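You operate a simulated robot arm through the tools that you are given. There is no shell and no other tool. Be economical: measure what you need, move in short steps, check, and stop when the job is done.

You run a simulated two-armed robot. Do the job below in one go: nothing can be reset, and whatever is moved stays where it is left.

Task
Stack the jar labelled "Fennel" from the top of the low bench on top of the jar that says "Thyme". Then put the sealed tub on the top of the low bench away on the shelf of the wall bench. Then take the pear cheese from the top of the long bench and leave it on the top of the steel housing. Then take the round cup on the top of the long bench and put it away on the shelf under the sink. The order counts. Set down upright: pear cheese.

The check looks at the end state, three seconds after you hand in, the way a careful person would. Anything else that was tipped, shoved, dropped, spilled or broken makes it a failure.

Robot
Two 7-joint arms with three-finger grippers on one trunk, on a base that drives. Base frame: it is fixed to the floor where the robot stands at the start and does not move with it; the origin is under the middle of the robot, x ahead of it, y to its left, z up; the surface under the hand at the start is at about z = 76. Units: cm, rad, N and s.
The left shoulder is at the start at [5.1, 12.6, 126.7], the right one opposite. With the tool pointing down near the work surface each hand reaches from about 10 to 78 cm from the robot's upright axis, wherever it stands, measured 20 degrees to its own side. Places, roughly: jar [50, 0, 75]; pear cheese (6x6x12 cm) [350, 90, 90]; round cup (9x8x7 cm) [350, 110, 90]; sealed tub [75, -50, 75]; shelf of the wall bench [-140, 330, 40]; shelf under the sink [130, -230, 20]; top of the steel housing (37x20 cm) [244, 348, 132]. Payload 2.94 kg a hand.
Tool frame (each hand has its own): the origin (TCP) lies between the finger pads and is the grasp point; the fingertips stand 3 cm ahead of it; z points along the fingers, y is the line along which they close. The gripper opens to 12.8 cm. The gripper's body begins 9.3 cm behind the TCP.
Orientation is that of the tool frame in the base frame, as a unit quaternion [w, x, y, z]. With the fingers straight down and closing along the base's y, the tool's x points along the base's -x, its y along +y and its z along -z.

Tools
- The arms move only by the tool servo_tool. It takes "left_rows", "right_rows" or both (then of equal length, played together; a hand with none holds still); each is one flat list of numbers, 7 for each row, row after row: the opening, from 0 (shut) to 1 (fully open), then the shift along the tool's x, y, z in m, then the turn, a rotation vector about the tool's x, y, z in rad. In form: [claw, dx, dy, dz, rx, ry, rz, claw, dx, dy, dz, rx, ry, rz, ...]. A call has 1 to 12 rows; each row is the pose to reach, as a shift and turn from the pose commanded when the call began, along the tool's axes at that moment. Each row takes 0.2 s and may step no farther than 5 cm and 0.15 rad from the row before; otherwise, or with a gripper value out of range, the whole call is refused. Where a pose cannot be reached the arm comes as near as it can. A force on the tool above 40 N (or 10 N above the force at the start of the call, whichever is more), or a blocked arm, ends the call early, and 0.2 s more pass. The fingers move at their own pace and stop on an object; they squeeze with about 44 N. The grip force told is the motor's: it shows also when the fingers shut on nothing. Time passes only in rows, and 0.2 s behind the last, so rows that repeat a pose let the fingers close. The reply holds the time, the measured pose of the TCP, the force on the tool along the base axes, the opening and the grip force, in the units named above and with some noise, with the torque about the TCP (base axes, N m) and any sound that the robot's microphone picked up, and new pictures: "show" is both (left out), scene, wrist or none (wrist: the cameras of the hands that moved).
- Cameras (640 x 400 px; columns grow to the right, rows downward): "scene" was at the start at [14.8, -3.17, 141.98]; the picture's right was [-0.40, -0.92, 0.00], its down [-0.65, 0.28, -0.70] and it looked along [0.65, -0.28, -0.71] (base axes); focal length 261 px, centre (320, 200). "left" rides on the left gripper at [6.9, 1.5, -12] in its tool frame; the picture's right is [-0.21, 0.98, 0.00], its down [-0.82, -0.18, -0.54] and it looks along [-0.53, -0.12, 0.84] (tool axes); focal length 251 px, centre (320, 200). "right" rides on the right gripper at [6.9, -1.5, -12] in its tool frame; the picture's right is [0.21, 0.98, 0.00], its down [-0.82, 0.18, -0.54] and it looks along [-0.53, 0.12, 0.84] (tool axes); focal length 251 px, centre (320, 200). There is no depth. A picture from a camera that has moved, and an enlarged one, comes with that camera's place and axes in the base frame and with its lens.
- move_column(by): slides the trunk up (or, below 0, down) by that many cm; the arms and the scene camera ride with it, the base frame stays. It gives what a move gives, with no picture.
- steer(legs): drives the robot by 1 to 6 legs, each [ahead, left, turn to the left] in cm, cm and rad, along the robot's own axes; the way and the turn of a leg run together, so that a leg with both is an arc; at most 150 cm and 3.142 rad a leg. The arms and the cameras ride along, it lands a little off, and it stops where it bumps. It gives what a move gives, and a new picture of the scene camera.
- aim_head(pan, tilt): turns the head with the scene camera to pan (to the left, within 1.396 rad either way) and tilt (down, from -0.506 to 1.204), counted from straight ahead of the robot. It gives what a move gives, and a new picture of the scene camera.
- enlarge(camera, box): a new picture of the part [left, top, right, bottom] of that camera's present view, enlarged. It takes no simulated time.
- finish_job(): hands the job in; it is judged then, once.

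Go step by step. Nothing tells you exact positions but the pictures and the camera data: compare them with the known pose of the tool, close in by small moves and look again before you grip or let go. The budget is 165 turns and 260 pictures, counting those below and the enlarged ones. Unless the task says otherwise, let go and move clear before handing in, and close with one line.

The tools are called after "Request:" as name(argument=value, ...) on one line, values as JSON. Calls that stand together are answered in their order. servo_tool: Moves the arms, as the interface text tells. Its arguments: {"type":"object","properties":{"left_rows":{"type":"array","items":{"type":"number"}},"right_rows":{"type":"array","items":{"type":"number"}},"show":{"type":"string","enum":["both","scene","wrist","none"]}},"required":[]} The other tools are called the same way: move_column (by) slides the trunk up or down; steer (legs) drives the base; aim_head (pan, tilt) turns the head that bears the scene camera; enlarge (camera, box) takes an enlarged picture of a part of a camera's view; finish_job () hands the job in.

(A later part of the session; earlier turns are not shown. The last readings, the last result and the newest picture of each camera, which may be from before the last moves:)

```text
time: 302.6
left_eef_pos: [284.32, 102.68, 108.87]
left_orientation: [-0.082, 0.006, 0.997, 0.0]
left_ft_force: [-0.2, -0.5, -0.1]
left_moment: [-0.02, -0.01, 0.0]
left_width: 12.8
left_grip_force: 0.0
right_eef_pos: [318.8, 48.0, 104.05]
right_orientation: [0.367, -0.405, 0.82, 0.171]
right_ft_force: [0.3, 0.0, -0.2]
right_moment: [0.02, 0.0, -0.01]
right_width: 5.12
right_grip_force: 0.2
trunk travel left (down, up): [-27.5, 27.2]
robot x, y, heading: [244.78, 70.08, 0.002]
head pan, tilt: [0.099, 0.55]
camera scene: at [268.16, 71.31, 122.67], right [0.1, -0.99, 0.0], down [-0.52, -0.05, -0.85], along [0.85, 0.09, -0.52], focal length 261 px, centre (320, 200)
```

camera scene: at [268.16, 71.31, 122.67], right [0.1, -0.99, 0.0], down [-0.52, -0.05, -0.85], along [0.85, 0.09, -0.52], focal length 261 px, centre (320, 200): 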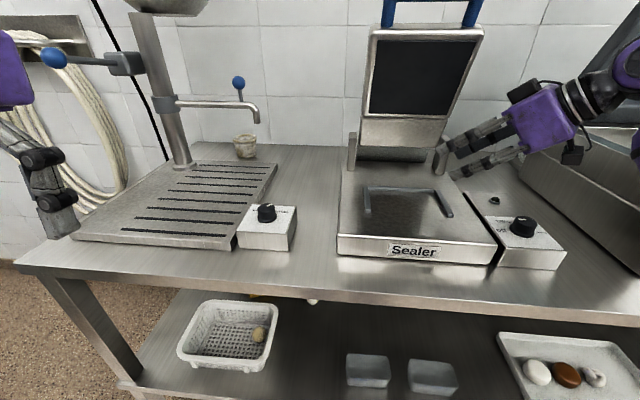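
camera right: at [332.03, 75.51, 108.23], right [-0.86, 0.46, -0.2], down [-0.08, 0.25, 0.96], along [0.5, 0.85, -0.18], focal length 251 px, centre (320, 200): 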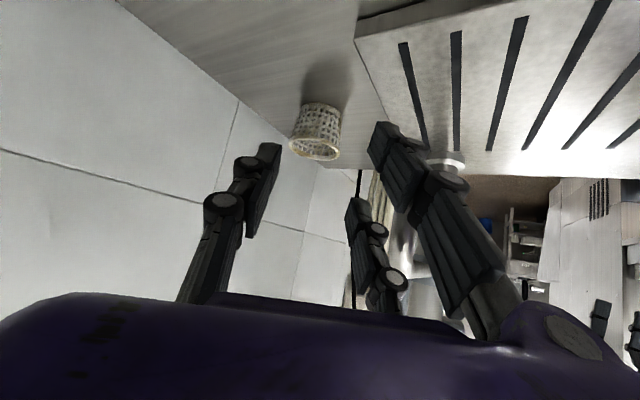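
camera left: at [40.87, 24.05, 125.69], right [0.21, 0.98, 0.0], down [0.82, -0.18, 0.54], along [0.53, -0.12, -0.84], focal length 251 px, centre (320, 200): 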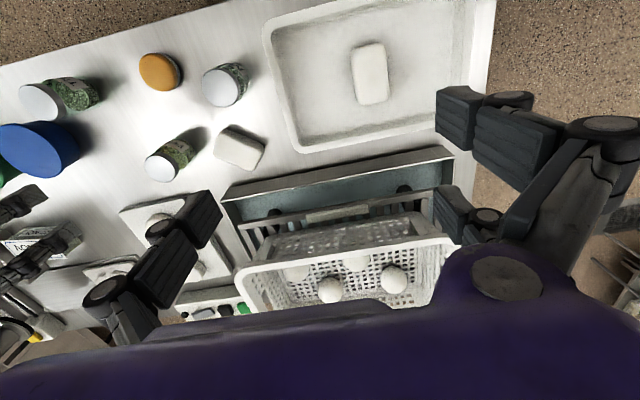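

I'll turn the robot slightly left so the right shoulder comes forward, and raise the trunk so the elbow clears the sealer.

Request:
steer(legs=[[0, 0, 0.3]])

Request:
move_column(by=8)

Request:
aim_head(pan=-0.25, tilt=0.6)

```text
time: 304.0
left_eef_pos: [273.32, 112.66, 108.77]
left_orientation: [-0.08, -0.139, 0.987, -0.013]
left_ft_force: [-1.0, 0.2, -0.3]
left_moment: [-0.01, 0.02, 0.04]
left_width: 12.8
left_grip_force: 0.0
right_eef_pos: [322.01, 70.19, 104.01]
right_orientation: [0.339, -0.52, 0.752, 0.222]
right_ft_force: [0.0, 0.6, -0.3]
right_moment: [0.01, 0.01, 0.0]
right_width: 5.12
right_grip_force: 0.1
trunk travel left (down, up): [-27.5, 27.2]
robot x, y, heading: [244.93, 69.98, 0.292]
head pan, tilt: [0.099, 0.55]
camera scene: at [266.91, 77.95, 122.67], right [0.38, -0.92, 0.0], down [-0.48, -0.2, -0.85], along [0.79, 0.33, -0.52], focal length 261 px, centre (320, 200)
```

scene: 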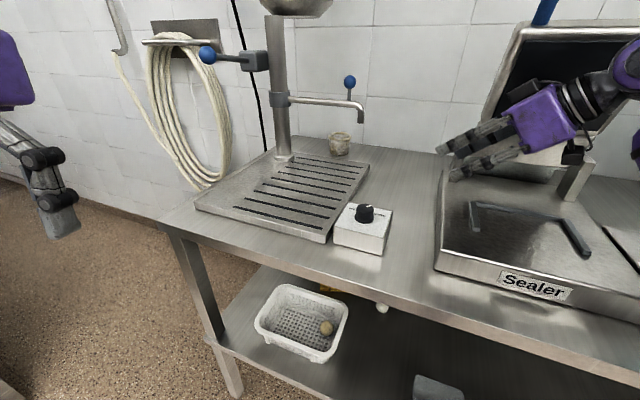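

```text
time: 305.0
left_eef_pos: [273.21, 112.43, 116.7]
left_orientation: [-0.079, -0.139, 0.987, -0.011]
left_ft_force: [0.6, -0.7, -0.8]
left_moment: [-0.01, -0.03, -0.01]
left_width: 12.78
left_grip_force: 0.0
right_eef_pos: [321.5, 69.96, 111.13]
right_orientation: [0.331, -0.521, 0.755, 0.222]
right_ft_force: [-6.8, -5.4, -3.6]
right_moment: [0.9, -0.84, -0.65]
right_width: 5.1
right_grip_force: 0.0
trunk travel left (down, up): [-35.1, 19.6]
robot x, y, heading: [244.96, 70.32, 0.292]
head pan, tilt: [0.099, 0.55]
stopped: the force on the tool passed its limit at 48 N (the readings are from after the stop); the commanded pose is now the measured one
```

```text
time: 305.8
left_eef_pos: [273.12, 112.6, 116.55]
left_orientation: [-0.079, -0.14, 0.987, -0.011]
left_ft_force: [0.9, -0.4, -0.1]
left_moment: [0.02, 0.02, 0.01]
left_width: 12.78
left_grip_force: 0.0
right_eef_pos: [321.59, 70.11, 111.06]
right_orientation: [0.332, -0.521, 0.755, 0.222]
right_ft_force: [-7.8, -4.3, -2.9]
right_moment: [0.79, -0.93, -0.71]
right_width: 5.13
right_grip_force: 0.1
trunk travel left (down, up): [-35.1, 19.6]
robot x, y, heading: [244.77, 69.95, 0.291]
head pan, tilt: [-0.25, 0.6]
camera scene: at [265.55, 74.24, 129.69], right [0.04, -1.0, 0.0], down [-0.56, -0.02, -0.83], along [0.82, 0.04, -0.56], focal length 261 px, centre (320, 200)
```

scene: 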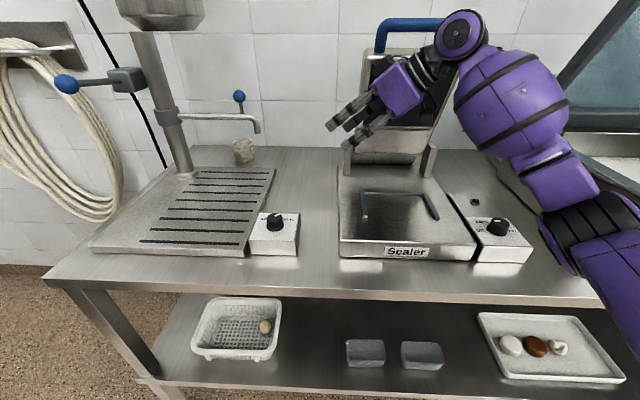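

Request:
steer(legs=[[-8, 0, 0], [0, 9, 0]])

Request:
enlarge(camera="scene", box=[220, 20, 540, 220])

```text
time: 307.9
left_eef_pos: [262.91, 118.84, 116.62]
left_orientation: [-0.079, -0.139, 0.987, -0.012]
left_ft_force: [0.6, -0.4, -0.1]
left_moment: [0.01, 0.0, -0.01]
left_width: 12.8
left_grip_force: 0.1
right_eef_pos: [311.38, 76.26, 110.97]
right_orientation: [0.332, -0.52, 0.755, 0.222]
right_ft_force: [-0.4, 0.4, 0.5]
right_moment: [0.0, 0.01, -0.01]
right_width: 5.13
right_grip_force: 0.0
trunk travel left (down, up): [-35.1, 19.6]
robot x, y, heading: [234.83, 76.36, 0.287]
head pan, tilt: [-0.25, 0.6]
camera scene: at [255.34, 80.53, 129.67], right [0.04, -1.0, 0.0], down [-0.56, -0.02, -0.83], along [0.82, 0.03, -0.56], focal length 261 px, centre (320, 200)
```

scene: 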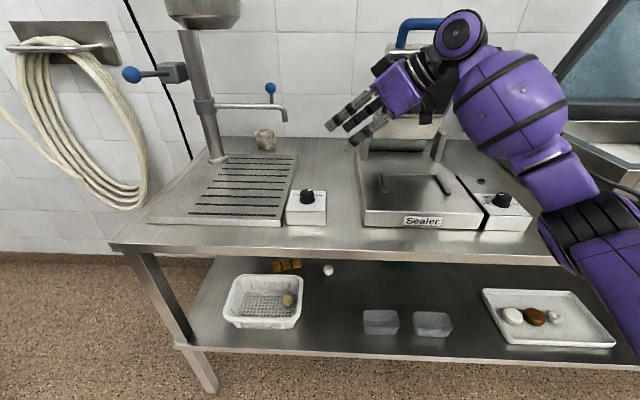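

```text
2.00 times, centred on (380, 120) of scene
camera zoom: at [255.34, 80.53, 129.67], right [0.04, -1.0, 0.0], down [-0.56, -0.02, -0.83], along [0.82, 0.03, -0.56], focal length 522 px, centre (200, 360)
```

zoom: 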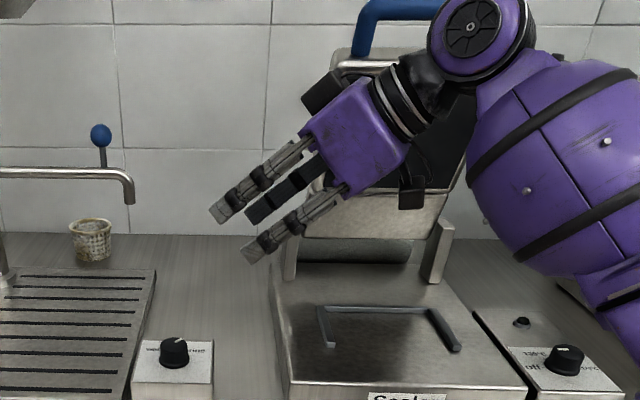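

Request:
servo_tool(right_rows=[0.45, -0.0316, -0.0027, 0.0218, 0, 0, 0, 0.45, -0.0632, -0.0055, 0.0436, 0, 0, 0, 0.45, -0.0949, -0.0082, 0.0654, 0, 0, 0, 0.45, -0.1265, -0.0109, 0.0871, 0, 0, 0, 0.45, -0.1581, -0.0137, 0.1089, 0, 0, 0, 0.45, -0.1897, -0.0164, 0.1307, 0, 0, 0, 0.45, -0.1897, -0.0164, 0.1307, 0, 0, 0])

```text
time: 309.5
left_eef_pos: [262.99, 118.66, 116.58]
left_orientation: [-0.079, -0.139, 0.987, -0.011]
left_ft_force: [0.1, -0.2, 0.2]
left_moment: [0.0, 0.03, -0.01]
left_width: 12.79
left_grip_force: 0.1
right_eef_pos: [320.94, 96.11, 115.98]
right_orientation: [0.331, -0.52, 0.756, 0.221]
right_ft_force: [0.2, -0.5, 0.2]
right_moment: [0.02, 0.04, -0.02]
right_width: 5.73
right_grip_force: 0.0
trunk travel left (down, up): [-35.1, 19.6]
robot x, y, heading: [234.66, 76.81, 0.291]
head pan, tilt: [-0.25, 0.6]
camera scene: at [255.37, 80.4, 129.66], right [0.04, -1.0, 0.0], down [-0.56, -0.02, -0.82], along [0.82, 0.04, -0.57], focal length 261 px, centre (320, 200)
camera right: at [317.4, 83.06, 119.17], right [-0.96, 0.21, -0.17], down [-0.12, 0.22, 0.97], along [0.24, 0.95, -0.19], focal length 251 px, centre (320, 200)
```

scene: 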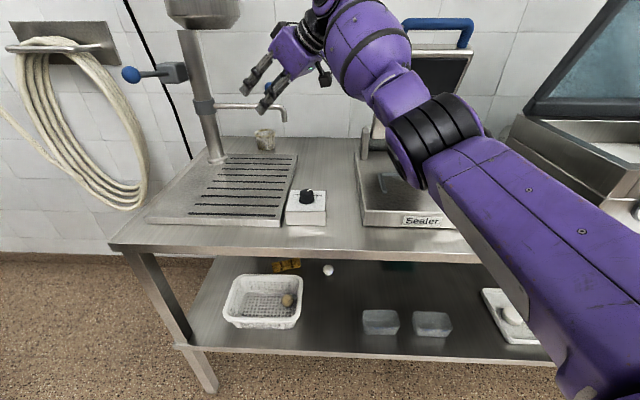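
right: 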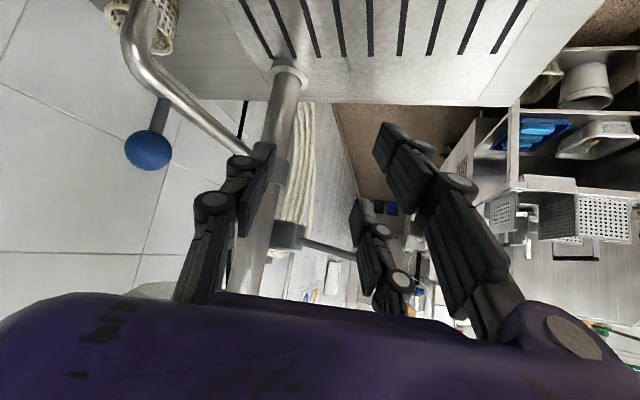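

The arm is now nearly straight with the hand above spout height. I'll drive it over the spout and behind it.

Request:
servo_tool(right_rows=[0.45, -0.0146, 0, -0.0136, 0, 0, 0, 0.45, -0.0146, 0, -0.0136, 0, 0, 0], show="none")

Request:
steer(legs=[[8, 6, 0], [11.5, -3.4, 0]])

Request:
aim_head(pan=0.0, tilt=0.5)

```text
time: 310.1
left_eef_pos: [262.92, 118.79, 116.56]
left_orientation: [-0.079, -0.138, 0.987, -0.011]
left_ft_force: [0.2, -0.1, 0.2]
left_moment: [0.02, 0.04, 0.01]
left_width: 12.8
left_grip_force: 0.0
right_eef_pos: [320.96, 96.24, 117.94]
right_orientation: [0.331, -0.521, 0.755, 0.223]
right_ft_force: [0.3, -0.2, 0.0]
right_moment: [0.04, 0.0, 0.01]
right_width: 5.77
right_grip_force: 0.1
trunk travel left (down, up): [-35.1, 19.6]
robot x, y, heading: [234.63, 76.68, 0.29]
head pan, tilt: [-0.25, 0.6]
```

```text
time: 312.2
left_eef_pos: [280.98, 126.98, 116.55]
left_orientation: [-0.079, -0.139, 0.987, -0.011]
left_ft_force: [-0.2, 0.3, 0.9]
left_moment: [0.01, 0.01, 0.0]
left_width: 12.81
left_grip_force: 0.0
right_eef_pos: [338.93, 104.55, 118.13]
right_orientation: [0.332, -0.521, 0.754, 0.223]
right_ft_force: [0.5, 0.6, 1.0]
right_moment: [-0.02, -0.02, 0.0]
right_width: 5.76
right_grip_force: 0.0
trunk travel left (down, up): [-35.1, 19.6]
robot x, y, heading: [252.83, 85.14, 0.298]
head pan, tilt: [-0.25, 0.6]
camera scene: at [273.36, 88.73, 129.68], right [0.04, -1.0, 0.0], down [-0.56, -0.02, -0.83], along [0.82, 0.03, -0.56], focal length 261 px, centre (320, 200)
```

scene: 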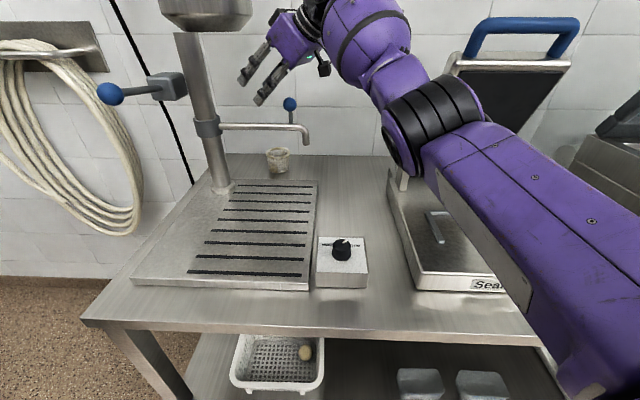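

```text
time: 312.9
left_eef_pos: [281.07, 127.04, 116.67]
left_orientation: [-0.079, -0.139, 0.987, -0.011]
left_ft_force: [0.0, -0.2, 0.6]
left_moment: [-0.02, -0.01, -0.02]
left_width: 12.81
left_grip_force: 0.0
right_eef_pos: [339.05, 104.56, 118.12]
right_orientation: [0.332, -0.52, 0.755, 0.222]
right_ft_force: [0.7, 0.5, 0.8]
right_moment: [0.01, 0.01, 0.01]
right_width: 5.76
right_grip_force: 0.1
trunk travel left (down, up): [-35.1, 19.6]
robot x, y, heading: [252.54, 84.98, 0.29]
head pan, tilt: [0.0, 0.499]
camera scene: at [273.31, 90.99, 130.57], right [0.29, -0.96, 0.0], down [-0.46, -0.14, -0.88], along [0.84, 0.25, -0.48], focal length 261 px, centre (320, 200)
```

scene: 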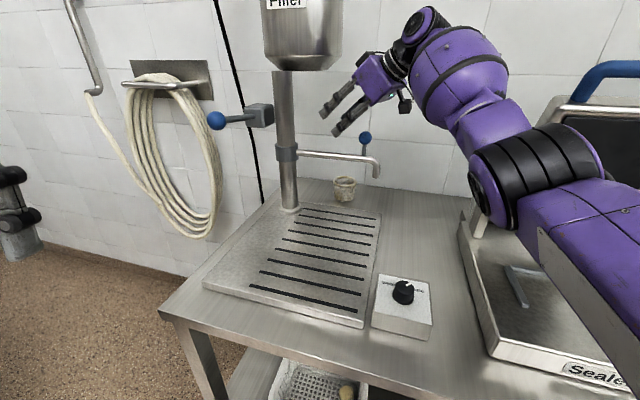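

Request:
steer(legs=[[14.2, -4.3, 0]])

Request:
enlarge(camera="right", box=[0, 0, 640, 400])

```text
time: 314.3
left_eef_pos: [296.37, 127.02, 116.53]
left_orientation: [-0.078, -0.136, 0.988, -0.011]
left_ft_force: [0.3, -0.3, 0.0]
left_moment: [0.0, -0.01, 0.02]
left_width: 12.81
left_grip_force: 0.1
right_eef_pos: [354.21, 104.52, 118.18]
right_orientation: [0.332, -0.519, 0.755, 0.222]
right_ft_force: [0.5, 0.1, -0.9]
right_moment: [0.0, 0.02, 0.03]
right_width: 5.77
right_grip_force: 0.1
trunk travel left (down, up): [-35.1, 19.6]
robot x, y, heading: [267.82, 84.6, 0.285]
head pan, tilt: [0.0, 0.499]
camera scene: at [288.52, 91.03, 130.58], right [0.28, -0.96, 0.0], down [-0.46, -0.14, -0.88], along [0.84, 0.25, -0.48], focal length 261 px, centre (320, 200)
```

scene: 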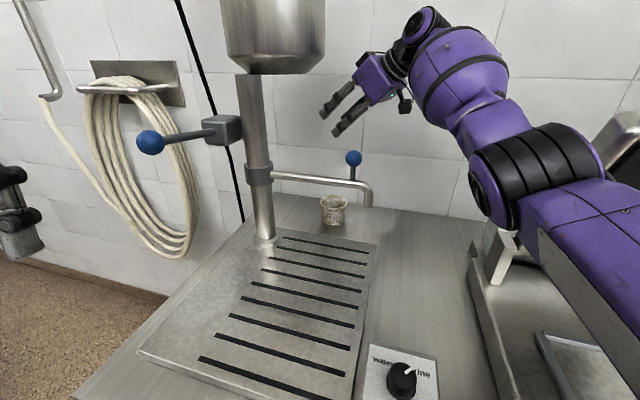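

```text
1.00 times, centred on (320, 200) of right (not enlarged: the box is as wide or as high as the picture)
camera zoom: at [350.6, 91.44, 121.31], right [-0.96, 0.22, -0.17], down [-0.12, 0.22, 0.97], along [0.25, 0.95, -0.19], focal length 251 px, centre (320, 200)
```

zoom: 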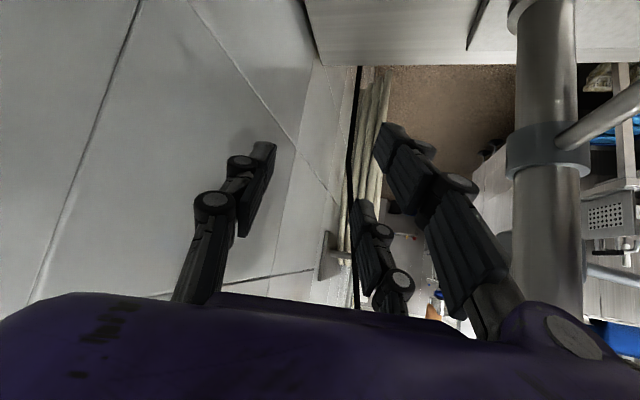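

Request:
servo_tool(right_rows=[0.4, 0.0275, 0, 0.0255, 0, 0, 0, 0.4, 0.055, 0, 0.051, 0, 0, 0, 0.4, 0.0825, 0, 0.0765, 0, 0, 0, 0.4, 0.11, 0, 0.102, 0, 0, 0, 0.4, 0.11, 0, 0.102, 0, 0, 0])

```text
time: 315.5
left_eef_pos: [296.33, 127.08, 116.64]
left_orientation: [-0.079, -0.137, 0.987, -0.011]
left_ft_force: [0.6, -0.7, 0.1]
left_moment: [-0.02, -0.03, -0.01]
left_width: 12.79
left_grip_force: 0.0
right_eef_pos: [354.25, 104.47, 103.17]
right_orientation: [0.333, -0.519, 0.755, 0.221]
right_ft_force: [0.3, -0.4, 0.4]
right_moment: [-0.02, 0.0, -0.02]
right_width: 5.12
right_grip_force: 0.0
trunk travel left (down, up): [-35.1, 19.6]
robot x, y, heading: [268.15, 84.74, 0.284]
head pan, tilt: [0.0, 0.499]
camera scene: at [288.5, 91.03, 130.58], right [0.28, -0.96, 0.0], down [-0.46, -0.14, -0.88], along [0.84, 0.25, -0.48], focal length 261 px, centre (320, 200)
camera right: at [350.66, 91.44, 106.44], right [-0.96, 0.22, -0.17], down [-0.12, 0.22, 0.97], along [0.25, 0.95, -0.19], focal length 251 px, centre (320, 200)
```

scene: 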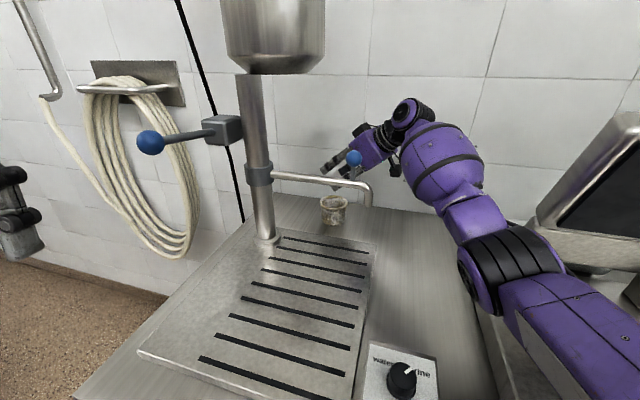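
right: 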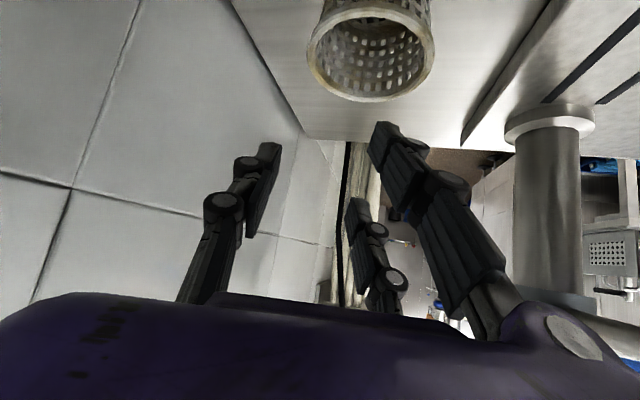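

The cup's rim is centred near (352.6, 104.3), about 7–8 cm across, right under the hand. I'll open wide, centre over it and descend.

Request:
servo_tool(right_rows=[0.85, 0.0044, 0.0151, -0.005, 0, 0, 0, 0.85, 0.0044, 0.0151, -0.005, 0, 0, 0, 0.85, 0.0227, 0.0151, 0.012, 0, 0, 0, 0.85, 0.041, 0.0151, 0.029, 0, 0, 0, 0.85, 0.041, 0.0151, 0.029, 0, 0, 0])

```text
time: 316.7
left_eef_pos: [296.35, 127.07, 116.45]
left_orientation: [-0.079, -0.137, 0.987, -0.011]
left_ft_force: [-0.2, -0.6, 0.5]
left_moment: [0.0, -0.01, -0.04]
left_width: 12.83
left_grip_force: 0.2
right_eef_pos: [352.71, 104.16, 98.14]
right_orientation: [0.332, -0.52, 0.755, 0.222]
right_ft_force: [0.9, -0.2, 0.0]
right_moment: [0.0, -0.02, 0.0]
right_width: 10.9
right_grip_force: 0.0
trunk travel left (down, up): [-35.1, 19.6]
robot x, y, heading: [267.97, 84.8, 0.287]
head pan, tilt: [0.0, 0.499]
camera scene: at [288.53, 91.03, 130.58], right [0.28, -0.96, 0.0], down [-0.46, -0.14, -0.88], along [0.84, 0.25, -0.48], focal length 261 px, centre (320, 200)
camera right: at [349.13, 91.14, 101.33], right [-0.96, 0.22, -0.17], down [-0.12, 0.22, 0.97], along [0.25, 0.95, -0.19], focal length 251 px, centre (320, 200)
```

scene: 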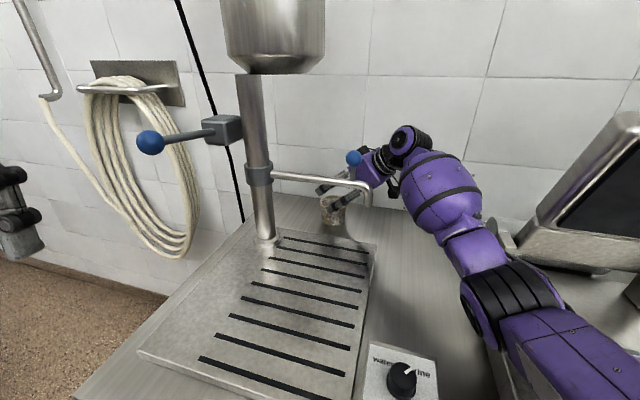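
right: 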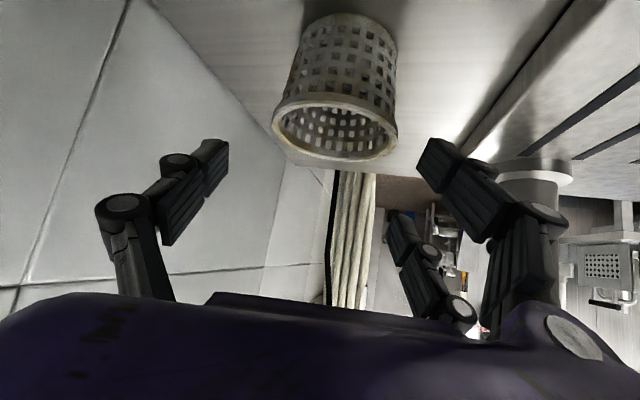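

Request:
servo_tool(right_rows=[0.85, 0.02, 0, 0.019, 0, 0, 0, 0.85, 0.04, -0.002, 0.037, 0, 0, 0, 0.85, 0.04, -0.002, 0.037, 0, 0, 0])

```text
time: 317.5
left_eef_pos: [296.34, 127.09, 116.55]
left_orientation: [-0.078, -0.137, 0.987, -0.01]
left_ft_force: [0.4, 0.0, -0.6]
left_moment: [0.0, 0.0, 0.0]
left_width: 12.8
left_grip_force: 0.1
right_eef_pos: [353.11, 104.06, 92.74]
right_orientation: [0.333, -0.519, 0.755, 0.221]
right_ft_force: [-0.7, 0.1, -0.7]
right_moment: [0.0, 0.05, -0.02]
right_width: 10.86
right_grip_force: 0.0
trunk travel left (down, up): [-35.1, 19.6]
robot x, y, heading: [268.1, 84.93, 0.285]
head pan, tilt: [0.0, 0.499]
camera scene: at [288.52, 91.03, 130.58], right [0.28, -0.96, 0.0], down [-0.46, -0.14, -0.88], along [0.84, 0.25, -0.48], focal length 261 px, centre (320, 200)
camera right: at [349.36, 91.03, 95.97], right [-0.96, 0.22, -0.17], down [-0.12, 0.22, 0.97], along [0.25, 0.95, -0.19], focal length 251 px, centre (320, 200)
```

scene: 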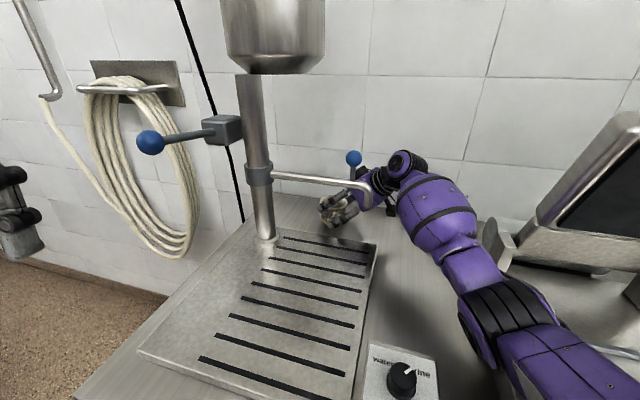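
right: 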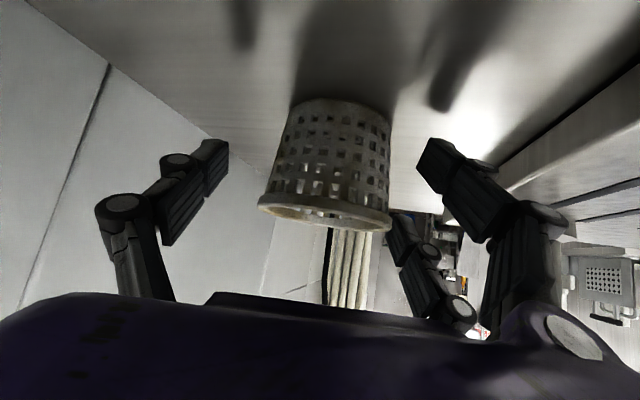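

Request:
servo_tool(right_rows=[0.6, 0, 0, 0, 0, 0, 0, 0.45, 0, 0, 0, 0, 0, 0, 0.35, 0, 0, 0, 0, 0, 0, 0.35, 0, 0, 0, 0, 0, 0], show="wrist")

```text
time: 318.5
left_eef_pos: [296.2, 126.93, 116.51]
left_orientation: [-0.078, -0.137, 0.987, -0.011]
left_ft_force: [-0.6, 0.7, -0.2]
left_moment: [0.0, -0.01, 0.01]
left_width: 12.81
left_grip_force: 0.0
right_eef_pos: [353.08, 104.06, 92.75]
right_orientation: [0.333, -0.519, 0.755, 0.222]
right_ft_force: [-0.5, -0.6, 0.8]
right_moment: [-0.03, -0.04, -0.02]
right_width: 7.67
right_grip_force: 44.6
trunk travel left (down, up): [-35.1, 19.6]
robot x, y, heading: [267.95, 84.75, 0.29]
head pan, tilt: [0.0, 0.499]
camera right: at [349.37, 91.01, 95.97], right [-0.96, 0.22, -0.17], down [-0.12, 0.22, 0.97], along [0.25, 0.95, -0.19], focal length 251 px, centre (320, 200)
```

right: 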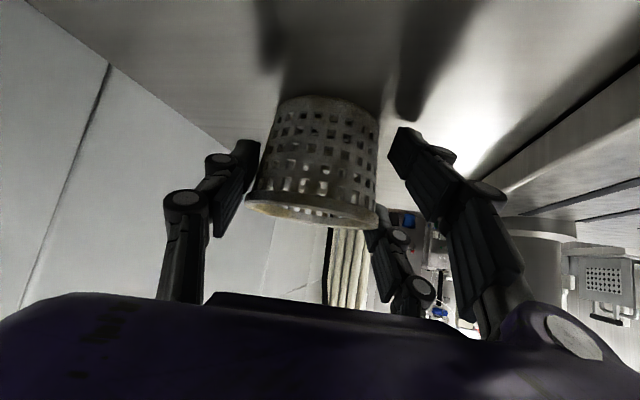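

Request:
servo_tool(right_rows=[0.35, -0.011, 0, -0.0102, 0, 0, 0, 0.35, -0.022, 0, -0.0204, 0, 0, 0, 0.35, -0.022, 0, -0.0204, 0, 0, 0])

Request:
enlarge(camera="scene", box=[270, 130, 430, 260])

```text
time: 319.3
left_eef_pos: [296.27, 127.0, 116.54]
left_orientation: [-0.079, -0.137, 0.987, -0.011]
left_ft_force: [-0.3, 0.0, 0.0]
left_moment: [-0.01, -0.01, 0.0]
left_width: 12.8
left_grip_force: 0.1
right_eef_pos: [352.83, 104.23, 95.8]
right_orientation: [0.333, -0.519, 0.755, 0.222]
right_ft_force: [-0.6, -0.2, -0.8]
right_moment: [0.0, -0.04, -0.03]
right_width: 7.65
right_grip_force: 44.1
trunk travel left (down, up): [-35.1, 19.6]
robot x, y, heading: [268.04, 84.9, 0.286]
head pan, tilt: [0.0, 0.499]
camera scene: at [288.57, 91.03, 130.57], right [0.28, -0.96, 0.0], down [-0.46, -0.14, -0.88], along [0.84, 0.25, -0.48], focal length 261 px, centre (320, 200)
camera right: at [349.24, 91.07, 99.03], right [-0.96, 0.22, -0.17], down [-0.12, 0.22, 0.97], along [0.25, 0.95, -0.19], focal length 251 px, centre (320, 200)
```

scene: 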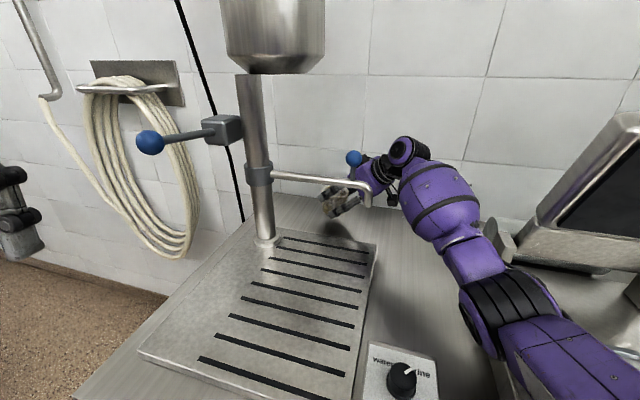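
right: 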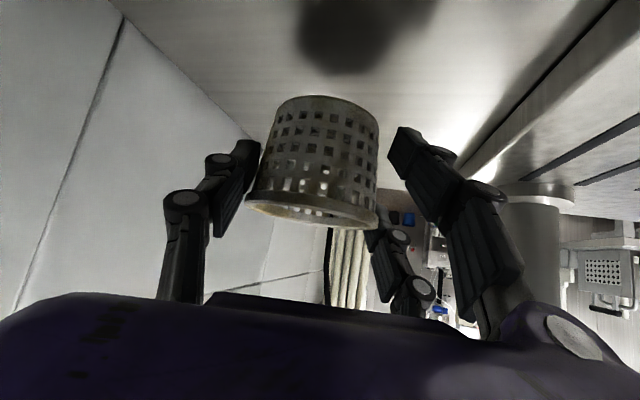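

```text
3.08 times, centred on (350, 195) of scene
camera zoom: at [288.57, 91.03, 130.57], right [0.28, -0.96, 0.0], down [-0.46, -0.14, -0.88], along [0.84, 0.25, -0.48], focal length 803 px, centre (228, 215)
```

zoom: 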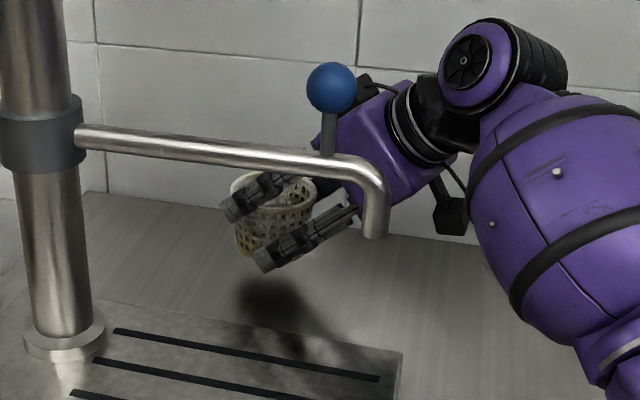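

Request:
servo_tool(right_rows=[0.35, -0.028, 0, -0.0262, 0, 0, 0, 0.35, -0.056, 0, -0.0523, 0, 0, 0, 0.35, -0.084, 0, -0.0785, 0, 0, 0, 0.35, -0.112, 0, -0.1047, 0, 0, 0, 0.35, -0.14, 0, -0.1308, 0, 0, 0, 0.35, -0.168, 0, -0.157, 0, 0, 0, 0.35, -0.168, 0, -0.157, 0, 0, 0])

```text
time: 320.9
left_eef_pos: [296.53, 127.05, 116.44]
left_orientation: [-0.078, -0.136, 0.987, -0.011]
left_ft_force: [0.0, -0.1, 0.3]
left_moment: [0.02, 0.04, 0.0]
left_width: 12.82
left_grip_force: 0.1
right_eef_pos: [352.89, 104.25, 118.37]
right_orientation: [0.332, -0.52, 0.755, 0.221]
right_ft_force: [-0.3, 0.7, -0.2]
right_moment: [0.0, 0.01, 0.01]
right_width: 7.62
right_grip_force: 43.3
trunk travel left (down, up): [-35.1, 19.6]
robot x, y, heading: [267.7, 84.87, 0.286]
head pan, tilt: [0.0, 0.499]
camera scene: at [288.61, 91.02, 130.56], right [0.28, -0.96, 0.0], down [-0.46, -0.14, -0.88], along [0.84, 0.25, -0.48], focal length 261 px, centre (320, 200)
camera right: at [349.32, 91.22, 121.65], right [-0.96, 0.22, -0.17], down [-0.12, 0.22, 0.97], along [0.25, 0.95, -0.19], focal length 251 px, centre (320, 200)
```

scene: 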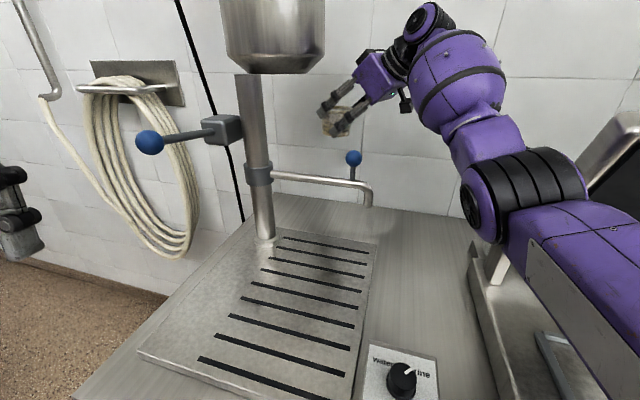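
right: 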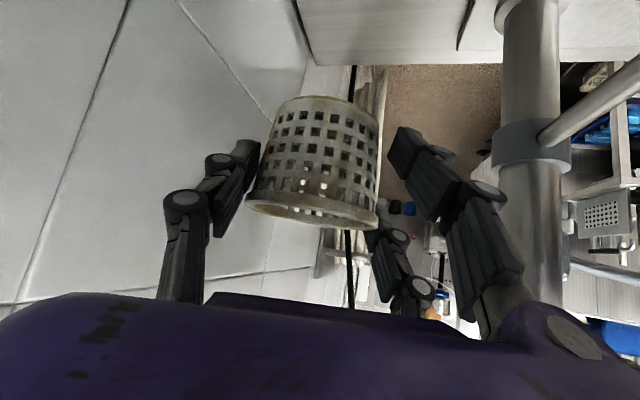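

The cup is held. I'll reverse straight out over the spout, then well clear of the bench.

Request:
steer(legs=[[-31.6, 9.3, 0], [-35, 10, 0], [0, 0, -0.286]])

```text
time: 325.9
left_eef_pos: [238.41, 116.87, 116.55]
left_orientation: [-0.079, 0.003, 0.997, 0.0]
left_ft_force: [0.6, -0.4, 0.2]
left_moment: [0.03, -0.02, -0.01]
left_width: 12.81
left_grip_force: 0.2
right_eef_pos: [286.49, 79.45, 118.39]
right_orientation: [0.36, -0.409, 0.821, 0.173]
right_ft_force: [0.0, -0.1, -0.5]
right_moment: [-0.04, -0.02, -0.02]
right_width: 7.61
right_grip_force: 44.2
trunk travel left (down, up): [-35.1, 19.6]
robot x, y, heading: [199.02, 84.16, 0.01]
head pan, tilt: [0.0, 0.499]
camera scene: at [220.85, 84.48, 130.57], right [0.01, -1.0, 0.0], down [-0.48, 0.0, -0.88], along [0.88, 0.01, -0.48], focal length 261 px, centre (320, 200)
```

scene: 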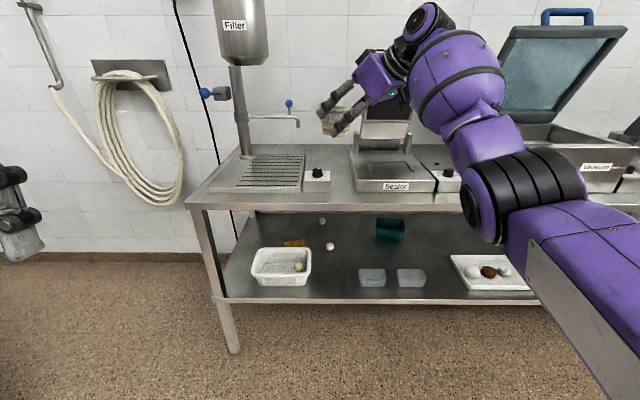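

Request:
servo_tool(right_rows=[0.35, 0.025, 0.012, -0.027, 0.055, 0.001, 0.051, 0.35, 0.05, 0.024, -0.054, 0.11, 0.0015, 0.102, 0.35, 0.075, 0.036, -0.081, 0.165, 0.002, 0.153, 0.35, 0.1, 0.0485, -0.108, 0.22, 0.003, 0.2045, 0.35, 0.125, 0.0606, -0.135, 0.275, 0.004, 0.2556, 0.35, 0.15, 0.0728, -0.162, 0.33, 0.0045, 0.307, 0.35, 0.175, 0.085, -0.189, 0.385, 0.005, 0.358, 0.35, 0.2, 0.097, -0.216, 0.44, 0.006, 0.409, 0.35, 0.2, 0.097, -0.216, 0.44, 0.006, 0.409], show="wrist")

Request:
steer(legs=[[0, 0, -1.58]])

Request:
aim_head(pan=-0.1, tilt=0.4)

```text
time: 327.9
left_eef_pos: [238.5, 116.83, 116.4]
left_orientation: [-0.08, 0.003, 0.997, 0.0]
left_ft_force: [0.7, -0.4, 0.8]
left_moment: [0.0, 0.05, 0.02]
left_width: 12.84
left_grip_force: 0.0
right_eef_pos: [260.92, 61.68, 118.22]
right_orientation: [0.394, -0.148, 0.905, 0.059]
right_ft_force: [0.2, 0.0, 0.9]
right_moment: [-0.01, 0.0, 0.0]
right_width: 7.61
right_grip_force: 44.3
trunk travel left (down, up): [-35.1, 19.6]
robot x, y, heading: [199.16, 84.37, 0.006]
head pan, tilt: [0.0, 0.499]
camera right: at [248.44, 56.17, 121.5], right [-0.45, 0.88, -0.17], down [0.1, 0.23, 0.97], along [0.89, 0.41, -0.19], focal length 251 px, centre (320, 200)
```

right: 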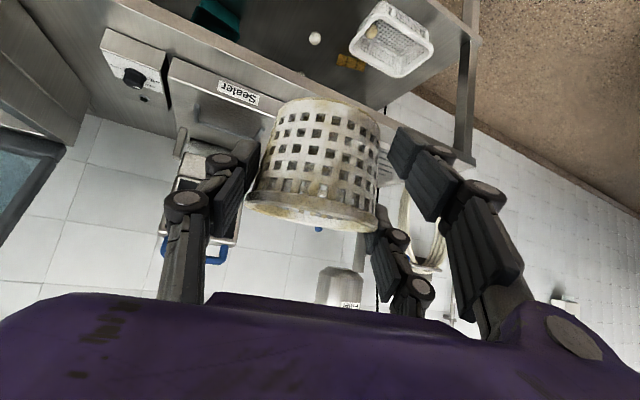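

```text
time: 332.3
left_eef_pos: [229.86, 43.43, 116.48]
left_orientation: [-0.054, 0.726, 0.683, 0.057]
left_ft_force: [-0.6, 0.8, 0.6]
left_moment: [0.01, 0.01, -0.02]
left_width: 12.84
left_grip_force: 0.2
right_eef_pos: [173.39, 24.12, 118.24]
right_orientation: [0.315, 0.556, 0.729, -0.247]
right_ft_force: [-0.3, -0.6, -0.5]
right_moment: [0.01, 0.05, 0.01]
right_width: 7.61
right_grip_force: 43.5
trunk travel left (down, up): [-35.1, 19.6]
robot x, y, heading: [199.17, 84.47, -1.619]
head pan, tilt: [0.0, 0.499]
camera scene: at [198.31, 62.88, 130.57], right [-1.0, 0.05, 0.0], down [0.02, 0.48, -0.88], along [-0.04, -0.88, -0.48], focal length 261 px, centre (320, 200)
```

scene: 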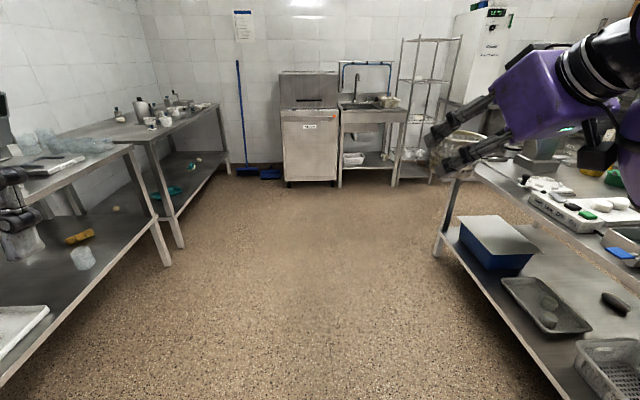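

```text
time: 333.0
left_eef_pos: [229.82, 43.48, 116.48]
left_orientation: [-0.055, 0.726, 0.683, 0.057]
left_ft_force: [-0.2, 0.7, 0.3]
left_moment: [0.04, 0.01, 0.02]
left_width: 12.81
left_grip_force: 0.1
right_eef_pos: [173.36, 24.13, 118.31]
right_orientation: [0.314, 0.556, 0.729, -0.247]
right_ft_force: [0.5, 0.0, -0.2]
right_moment: [0.05, 0.01, 0.02]
right_width: 7.61
right_grip_force: 44.3
trunk travel left (down, up): [-35.1, 19.6]
robot x, y, heading: [199.42, 84.03, -1.619]
head pan, tilt: [-0.099, 0.4]
camera scene: at [197.4, 62.8, 131.48], right [-0.99, 0.15, 0.0], down [0.06, 0.39, -0.92], along [-0.14, -0.91, -0.39], focal length 261 px, centre (320, 200)
```

scene: 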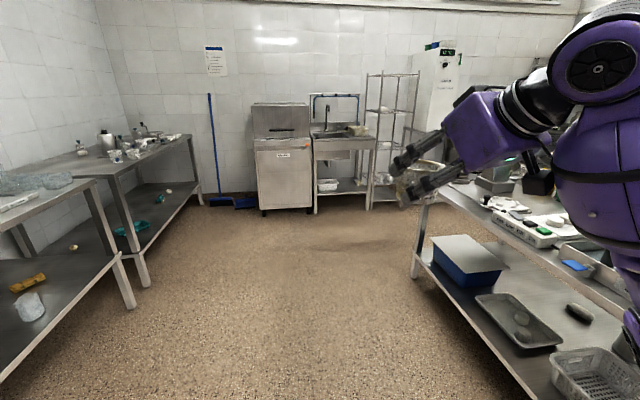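

Request:
enlarge(camera="scene", box=[250, 80, 410, 225])

```text
2.76 times, centred on (330, 152) of scene
camera zoom: at [197.4, 62.8, 131.48], right [-0.99, 0.15, 0.0], down [0.06, 0.39, -0.92], along [-0.14, -0.91, -0.39], focal length 720 px, centre (292, 331)
```

zoom: 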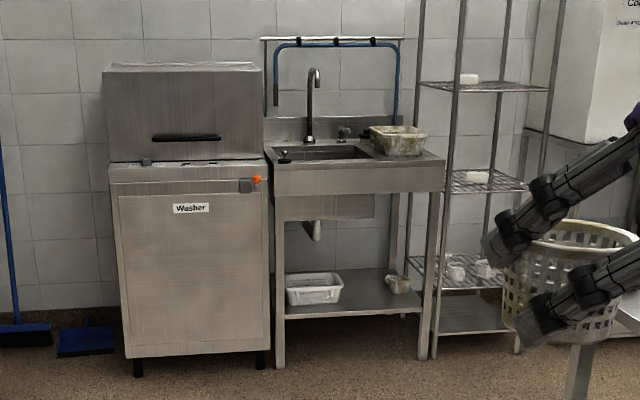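

The shelf under the sink has a free middle spot near (126, -219), between the basket and the small cup. I'll drive there.

Request:
steer(legs=[[0, -12, 0.048], [130, 0, 0], [66, 0, 0], [0, -36, 0]])

Request:
aim_head(pan=-0.2, tilt=0.7)

```text
time: 347.3
left_eef_pos: [185.43, -149.33, 116.56]
left_orientation: [-0.056, 0.701, 0.709, 0.055]
left_ft_force: [0.2, 0.0, 0.0]
left_moment: [0.0, 0.02, 0.0]
left_width: 12.82
left_grip_force: 0.0
right_eef_pos: [130.54, -172.61, 118.37]
right_orientation: [0.323, 0.53, 0.748, -0.235]
right_ft_force: [0.2, 1.0, 0.1]
right_moment: [0.0, -0.03, 0.03]
right_width: 7.5
right_grip_force: 44.5
trunk travel left (down, up): [-35.1, 19.6]
robot x, y, heading: [152.27, -110.57, -1.55]
head pan, tilt: [-0.099, 0.4]
camera scene: at [151.75, -132.34, 131.49], right [-1.0, 0.08, 0.0], down [0.03, 0.39, -0.92], along [-0.07, -0.92, -0.39], focal length 261 px, centre (320, 200)
```

scene: 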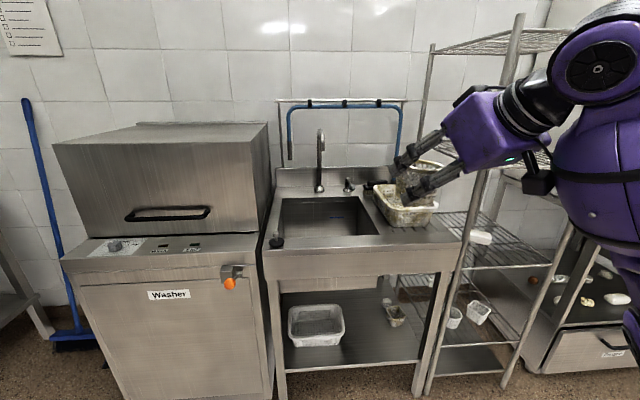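

```text
time: 348.1
left_eef_pos: [185.52, -149.25, 116.46]
left_orientation: [-0.057, 0.701, 0.709, 0.055]
left_ft_force: [0.0, 0.3, 1.1]
left_moment: [-0.02, -0.04, 0.02]
left_width: 12.81
left_grip_force: 0.1
right_eef_pos: [130.55, -172.68, 118.29]
right_orientation: [0.323, 0.53, 0.748, -0.236]
right_ft_force: [1.1, -0.2, 0.0]
right_moment: [0.01, 0.01, 0.01]
right_width: 7.53
right_grip_force: 44.6
trunk travel left (down, up): [-35.1, 19.6]
robot x, y, heading: [152.35, -110.73, -1.549]
head pan, tilt: [-0.201, 0.7]
camera scene: at [150.97, -131.47, 128.81], right [-0.98, 0.18, 0.0], down [0.11, 0.63, -0.77], along [-0.14, -0.75, -0.64], focal length 261 px, centre (320, 200)
```

scene: 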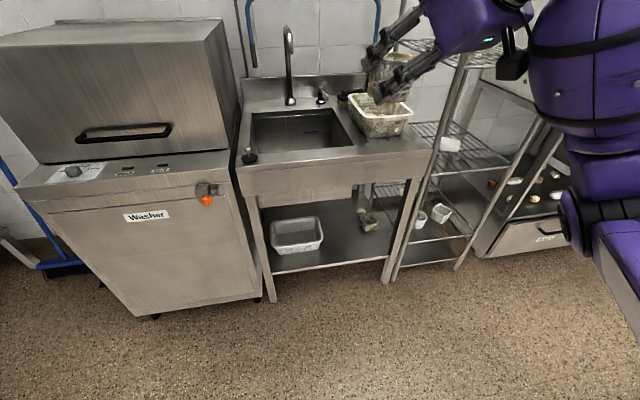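

I'll lower the trunk, bring the hand down in front of the sink and then drive the cup in over the shelf.

Request:
steer(legs=[[0, -10, -0.022]])

Request:
move_column(by=-34)

```text
time: 349.6
left_eef_pos: [174.74, -150.16, 116.48]
left_orientation: [-0.056, 0.708, 0.701, 0.056]
left_ft_force: [0.1, -0.9, -0.5]
left_moment: [0.04, -0.02, 0.0]
left_width: 12.79
left_grip_force: 0.1
right_eef_pos: [119.35, -172.17, 118.32]
right_orientation: [0.32, 0.537, 0.743, -0.237]
right_ft_force: [-0.7, 0.4, -0.5]
right_moment: [0.0, 0.0, -0.01]
right_width: 7.51
right_grip_force: 43.5
trunk travel left (down, up): [-35.1, 19.6]
robot x, y, heading: [142.13, -110.94, -1.568]
head pan, tilt: [-0.201, 0.7]
camera scene: at [140.59, -131.55, 128.8], right [-0.98, 0.2, 0.0], down [0.13, 0.63, -0.76], along [-0.15, -0.75, -0.64], focal length 261 px, centre (320, 200)
```

scene: 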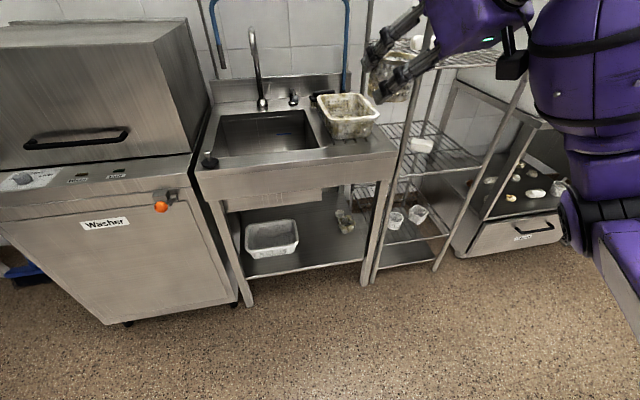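

```text
time: 353.0
left_eef_pos: [174.76, -150.12, 82.46]
left_orientation: [-0.057, 0.708, 0.701, 0.056]
left_ft_force: [0.1, -0.5, -0.5]
left_moment: [-0.01, 0.02, 0.03]
left_width: 12.77
left_grip_force: 0.0
right_eef_pos: [119.31, -172.3, 84.33]
right_orientation: [0.32, 0.537, 0.742, -0.239]
right_ft_force: [0.2, 0.9, 0.1]
right_moment: [0.01, -0.02, 0.04]
right_width: 7.49
right_grip_force: 44.6
trunk travel left (down, up): [-1.1, 53.6]
robot x, y, heading: [142.17, -110.79, -1.568]
head pan, tilt: [-0.201, 0.7]
```

Request:
servo_tool(right_rows=[0.35, 0.0293, 0, 0.0272, 0, 0, 0, 0.35, 0.0585, 0.001, 0.0543, 0, 0, 0, 0.35, 0.0878, 0.001, 0.0815, 0, 0, 0, 0.35, 0.117, 0.002, 0.1087, 0, 0, 0, 0.35, 0.1463, 0.002, 0.1358, 0, 0, 0, 0.35, 0.1755, 0.003, 0.163, 0, 0, 0, 0.35, 0.2048, 0.003, 0.1902, 0, 0, 0, 0.35, 0.234, 0.003, 0.2173, 0, 0, 0, 0.35, 0.2633, 0.004, 0.2445, 0, 0, 0, 0.35, 0.2925, 0.004, 0.2717, 0, 0, 0, 0.35, 0.3218, 0.005, 0.2988, 0, 0, 0, 0.35, 0.351, 0.005, 0.326, 0, 0, 0])

```text
time: 355.6
left_eef_pos: [174.63, -150.13, 82.47]
left_orientation: [-0.056, 0.709, 0.701, 0.057]
left_ft_force: [-0.4, 0.2, 0.7]
left_moment: [0.0, 0.0, 0.02]
left_width: 12.81
left_grip_force: 0.1
right_eef_pos: [119.39, -172.19, 36.53]
right_orientation: [0.321, 0.537, 0.743, -0.239]
right_ft_force: [0.2, -0.9, 0.7]
right_moment: [0.02, 0.0, -0.02]
right_width: 7.47
right_grip_force: 44.2
trunk travel left (down, up): [-1.1, 53.6]
robot x, y, heading: [141.99, -111.02, -1.568]
head pan, tilt: [-0.201, 0.7]
camera scene: at [140.62, -142.26, 93.43], right [-0.98, 0.2, 0.0], down [0.13, 0.63, -0.76], along [-0.15, -0.75, -0.64], focal length 261 px, centre (320, 200)
camera right: at [113.73, -159.76, 39.68], right [0.88, 0.44, -0.17], down [0.23, -0.1, 0.97], along [0.41, -0.89, -0.19], focal length 251 px, centre (320, 200)
```

scene: 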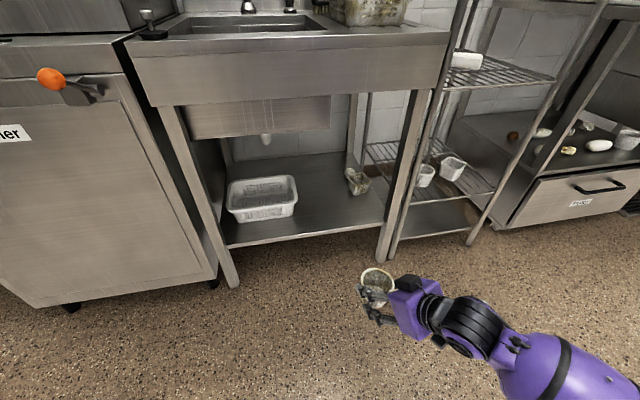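
right: 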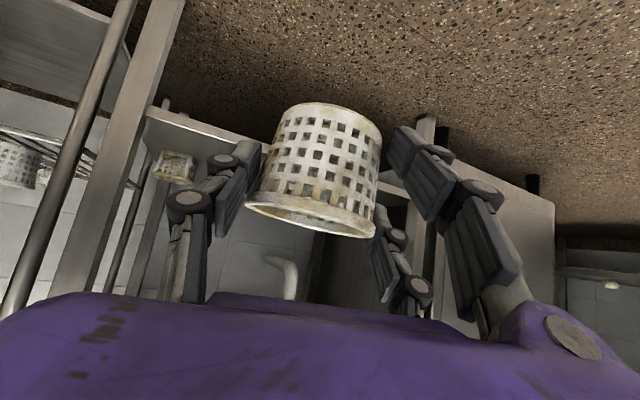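

Clear path: the shelf is at z ≈ 22 and free for x 111–133. Driving forward.

Request:
steer(legs=[[45, 2, 0]])

Request:
enlarge(camera="right", box=[0, 0, 640, 400])

```text
time: 358.3
left_eef_pos: [176.6, -195.93, 82.6]
left_orientation: [-0.055, 0.709, 0.701, 0.057]
left_ft_force: [-0.1, 0.4, 0.8]
left_moment: [0.01, 0.01, 0.0]
left_width: 12.81
left_grip_force: 0.0
right_eef_pos: [121.31, -217.83, 36.49]
right_orientation: [0.32, 0.538, 0.743, -0.238]
right_ft_force: [0.6, -0.2, -0.7]
right_moment: [0.0, 0.01, 0.02]
right_width: 7.5
right_grip_force: 44.0
trunk travel left (down, up): [-1.1, 53.6]
robot x, y, heading: [144.13, -156.99, -1.574]
head pan, tilt: [-0.201, 0.7]
camera scene: at [142.55, -188.02, 93.43], right [-0.98, 0.2, 0.0], down [0.13, 0.63, -0.76], along [-0.15, -0.75, -0.64], focal length 261 px, centre (320, 200)
```

scene: 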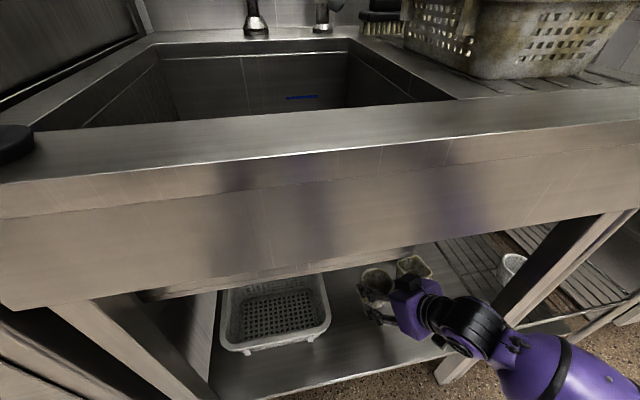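

```text
1.00 times, centred on (320, 200) of right (not enlarged: the box is as wide or as high as the picture)
camera zoom: at [115.62, -205.46, 39.69], right [0.88, 0.44, -0.17], down [0.23, -0.1, 0.97], along [0.41, -0.89, -0.19], focal length 251 px, centre (320, 200)
```

zoom: 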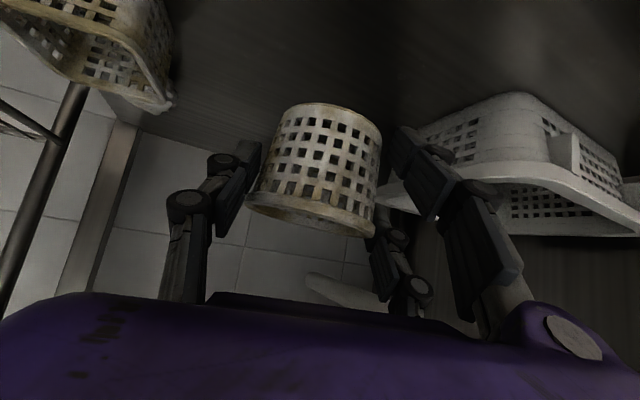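

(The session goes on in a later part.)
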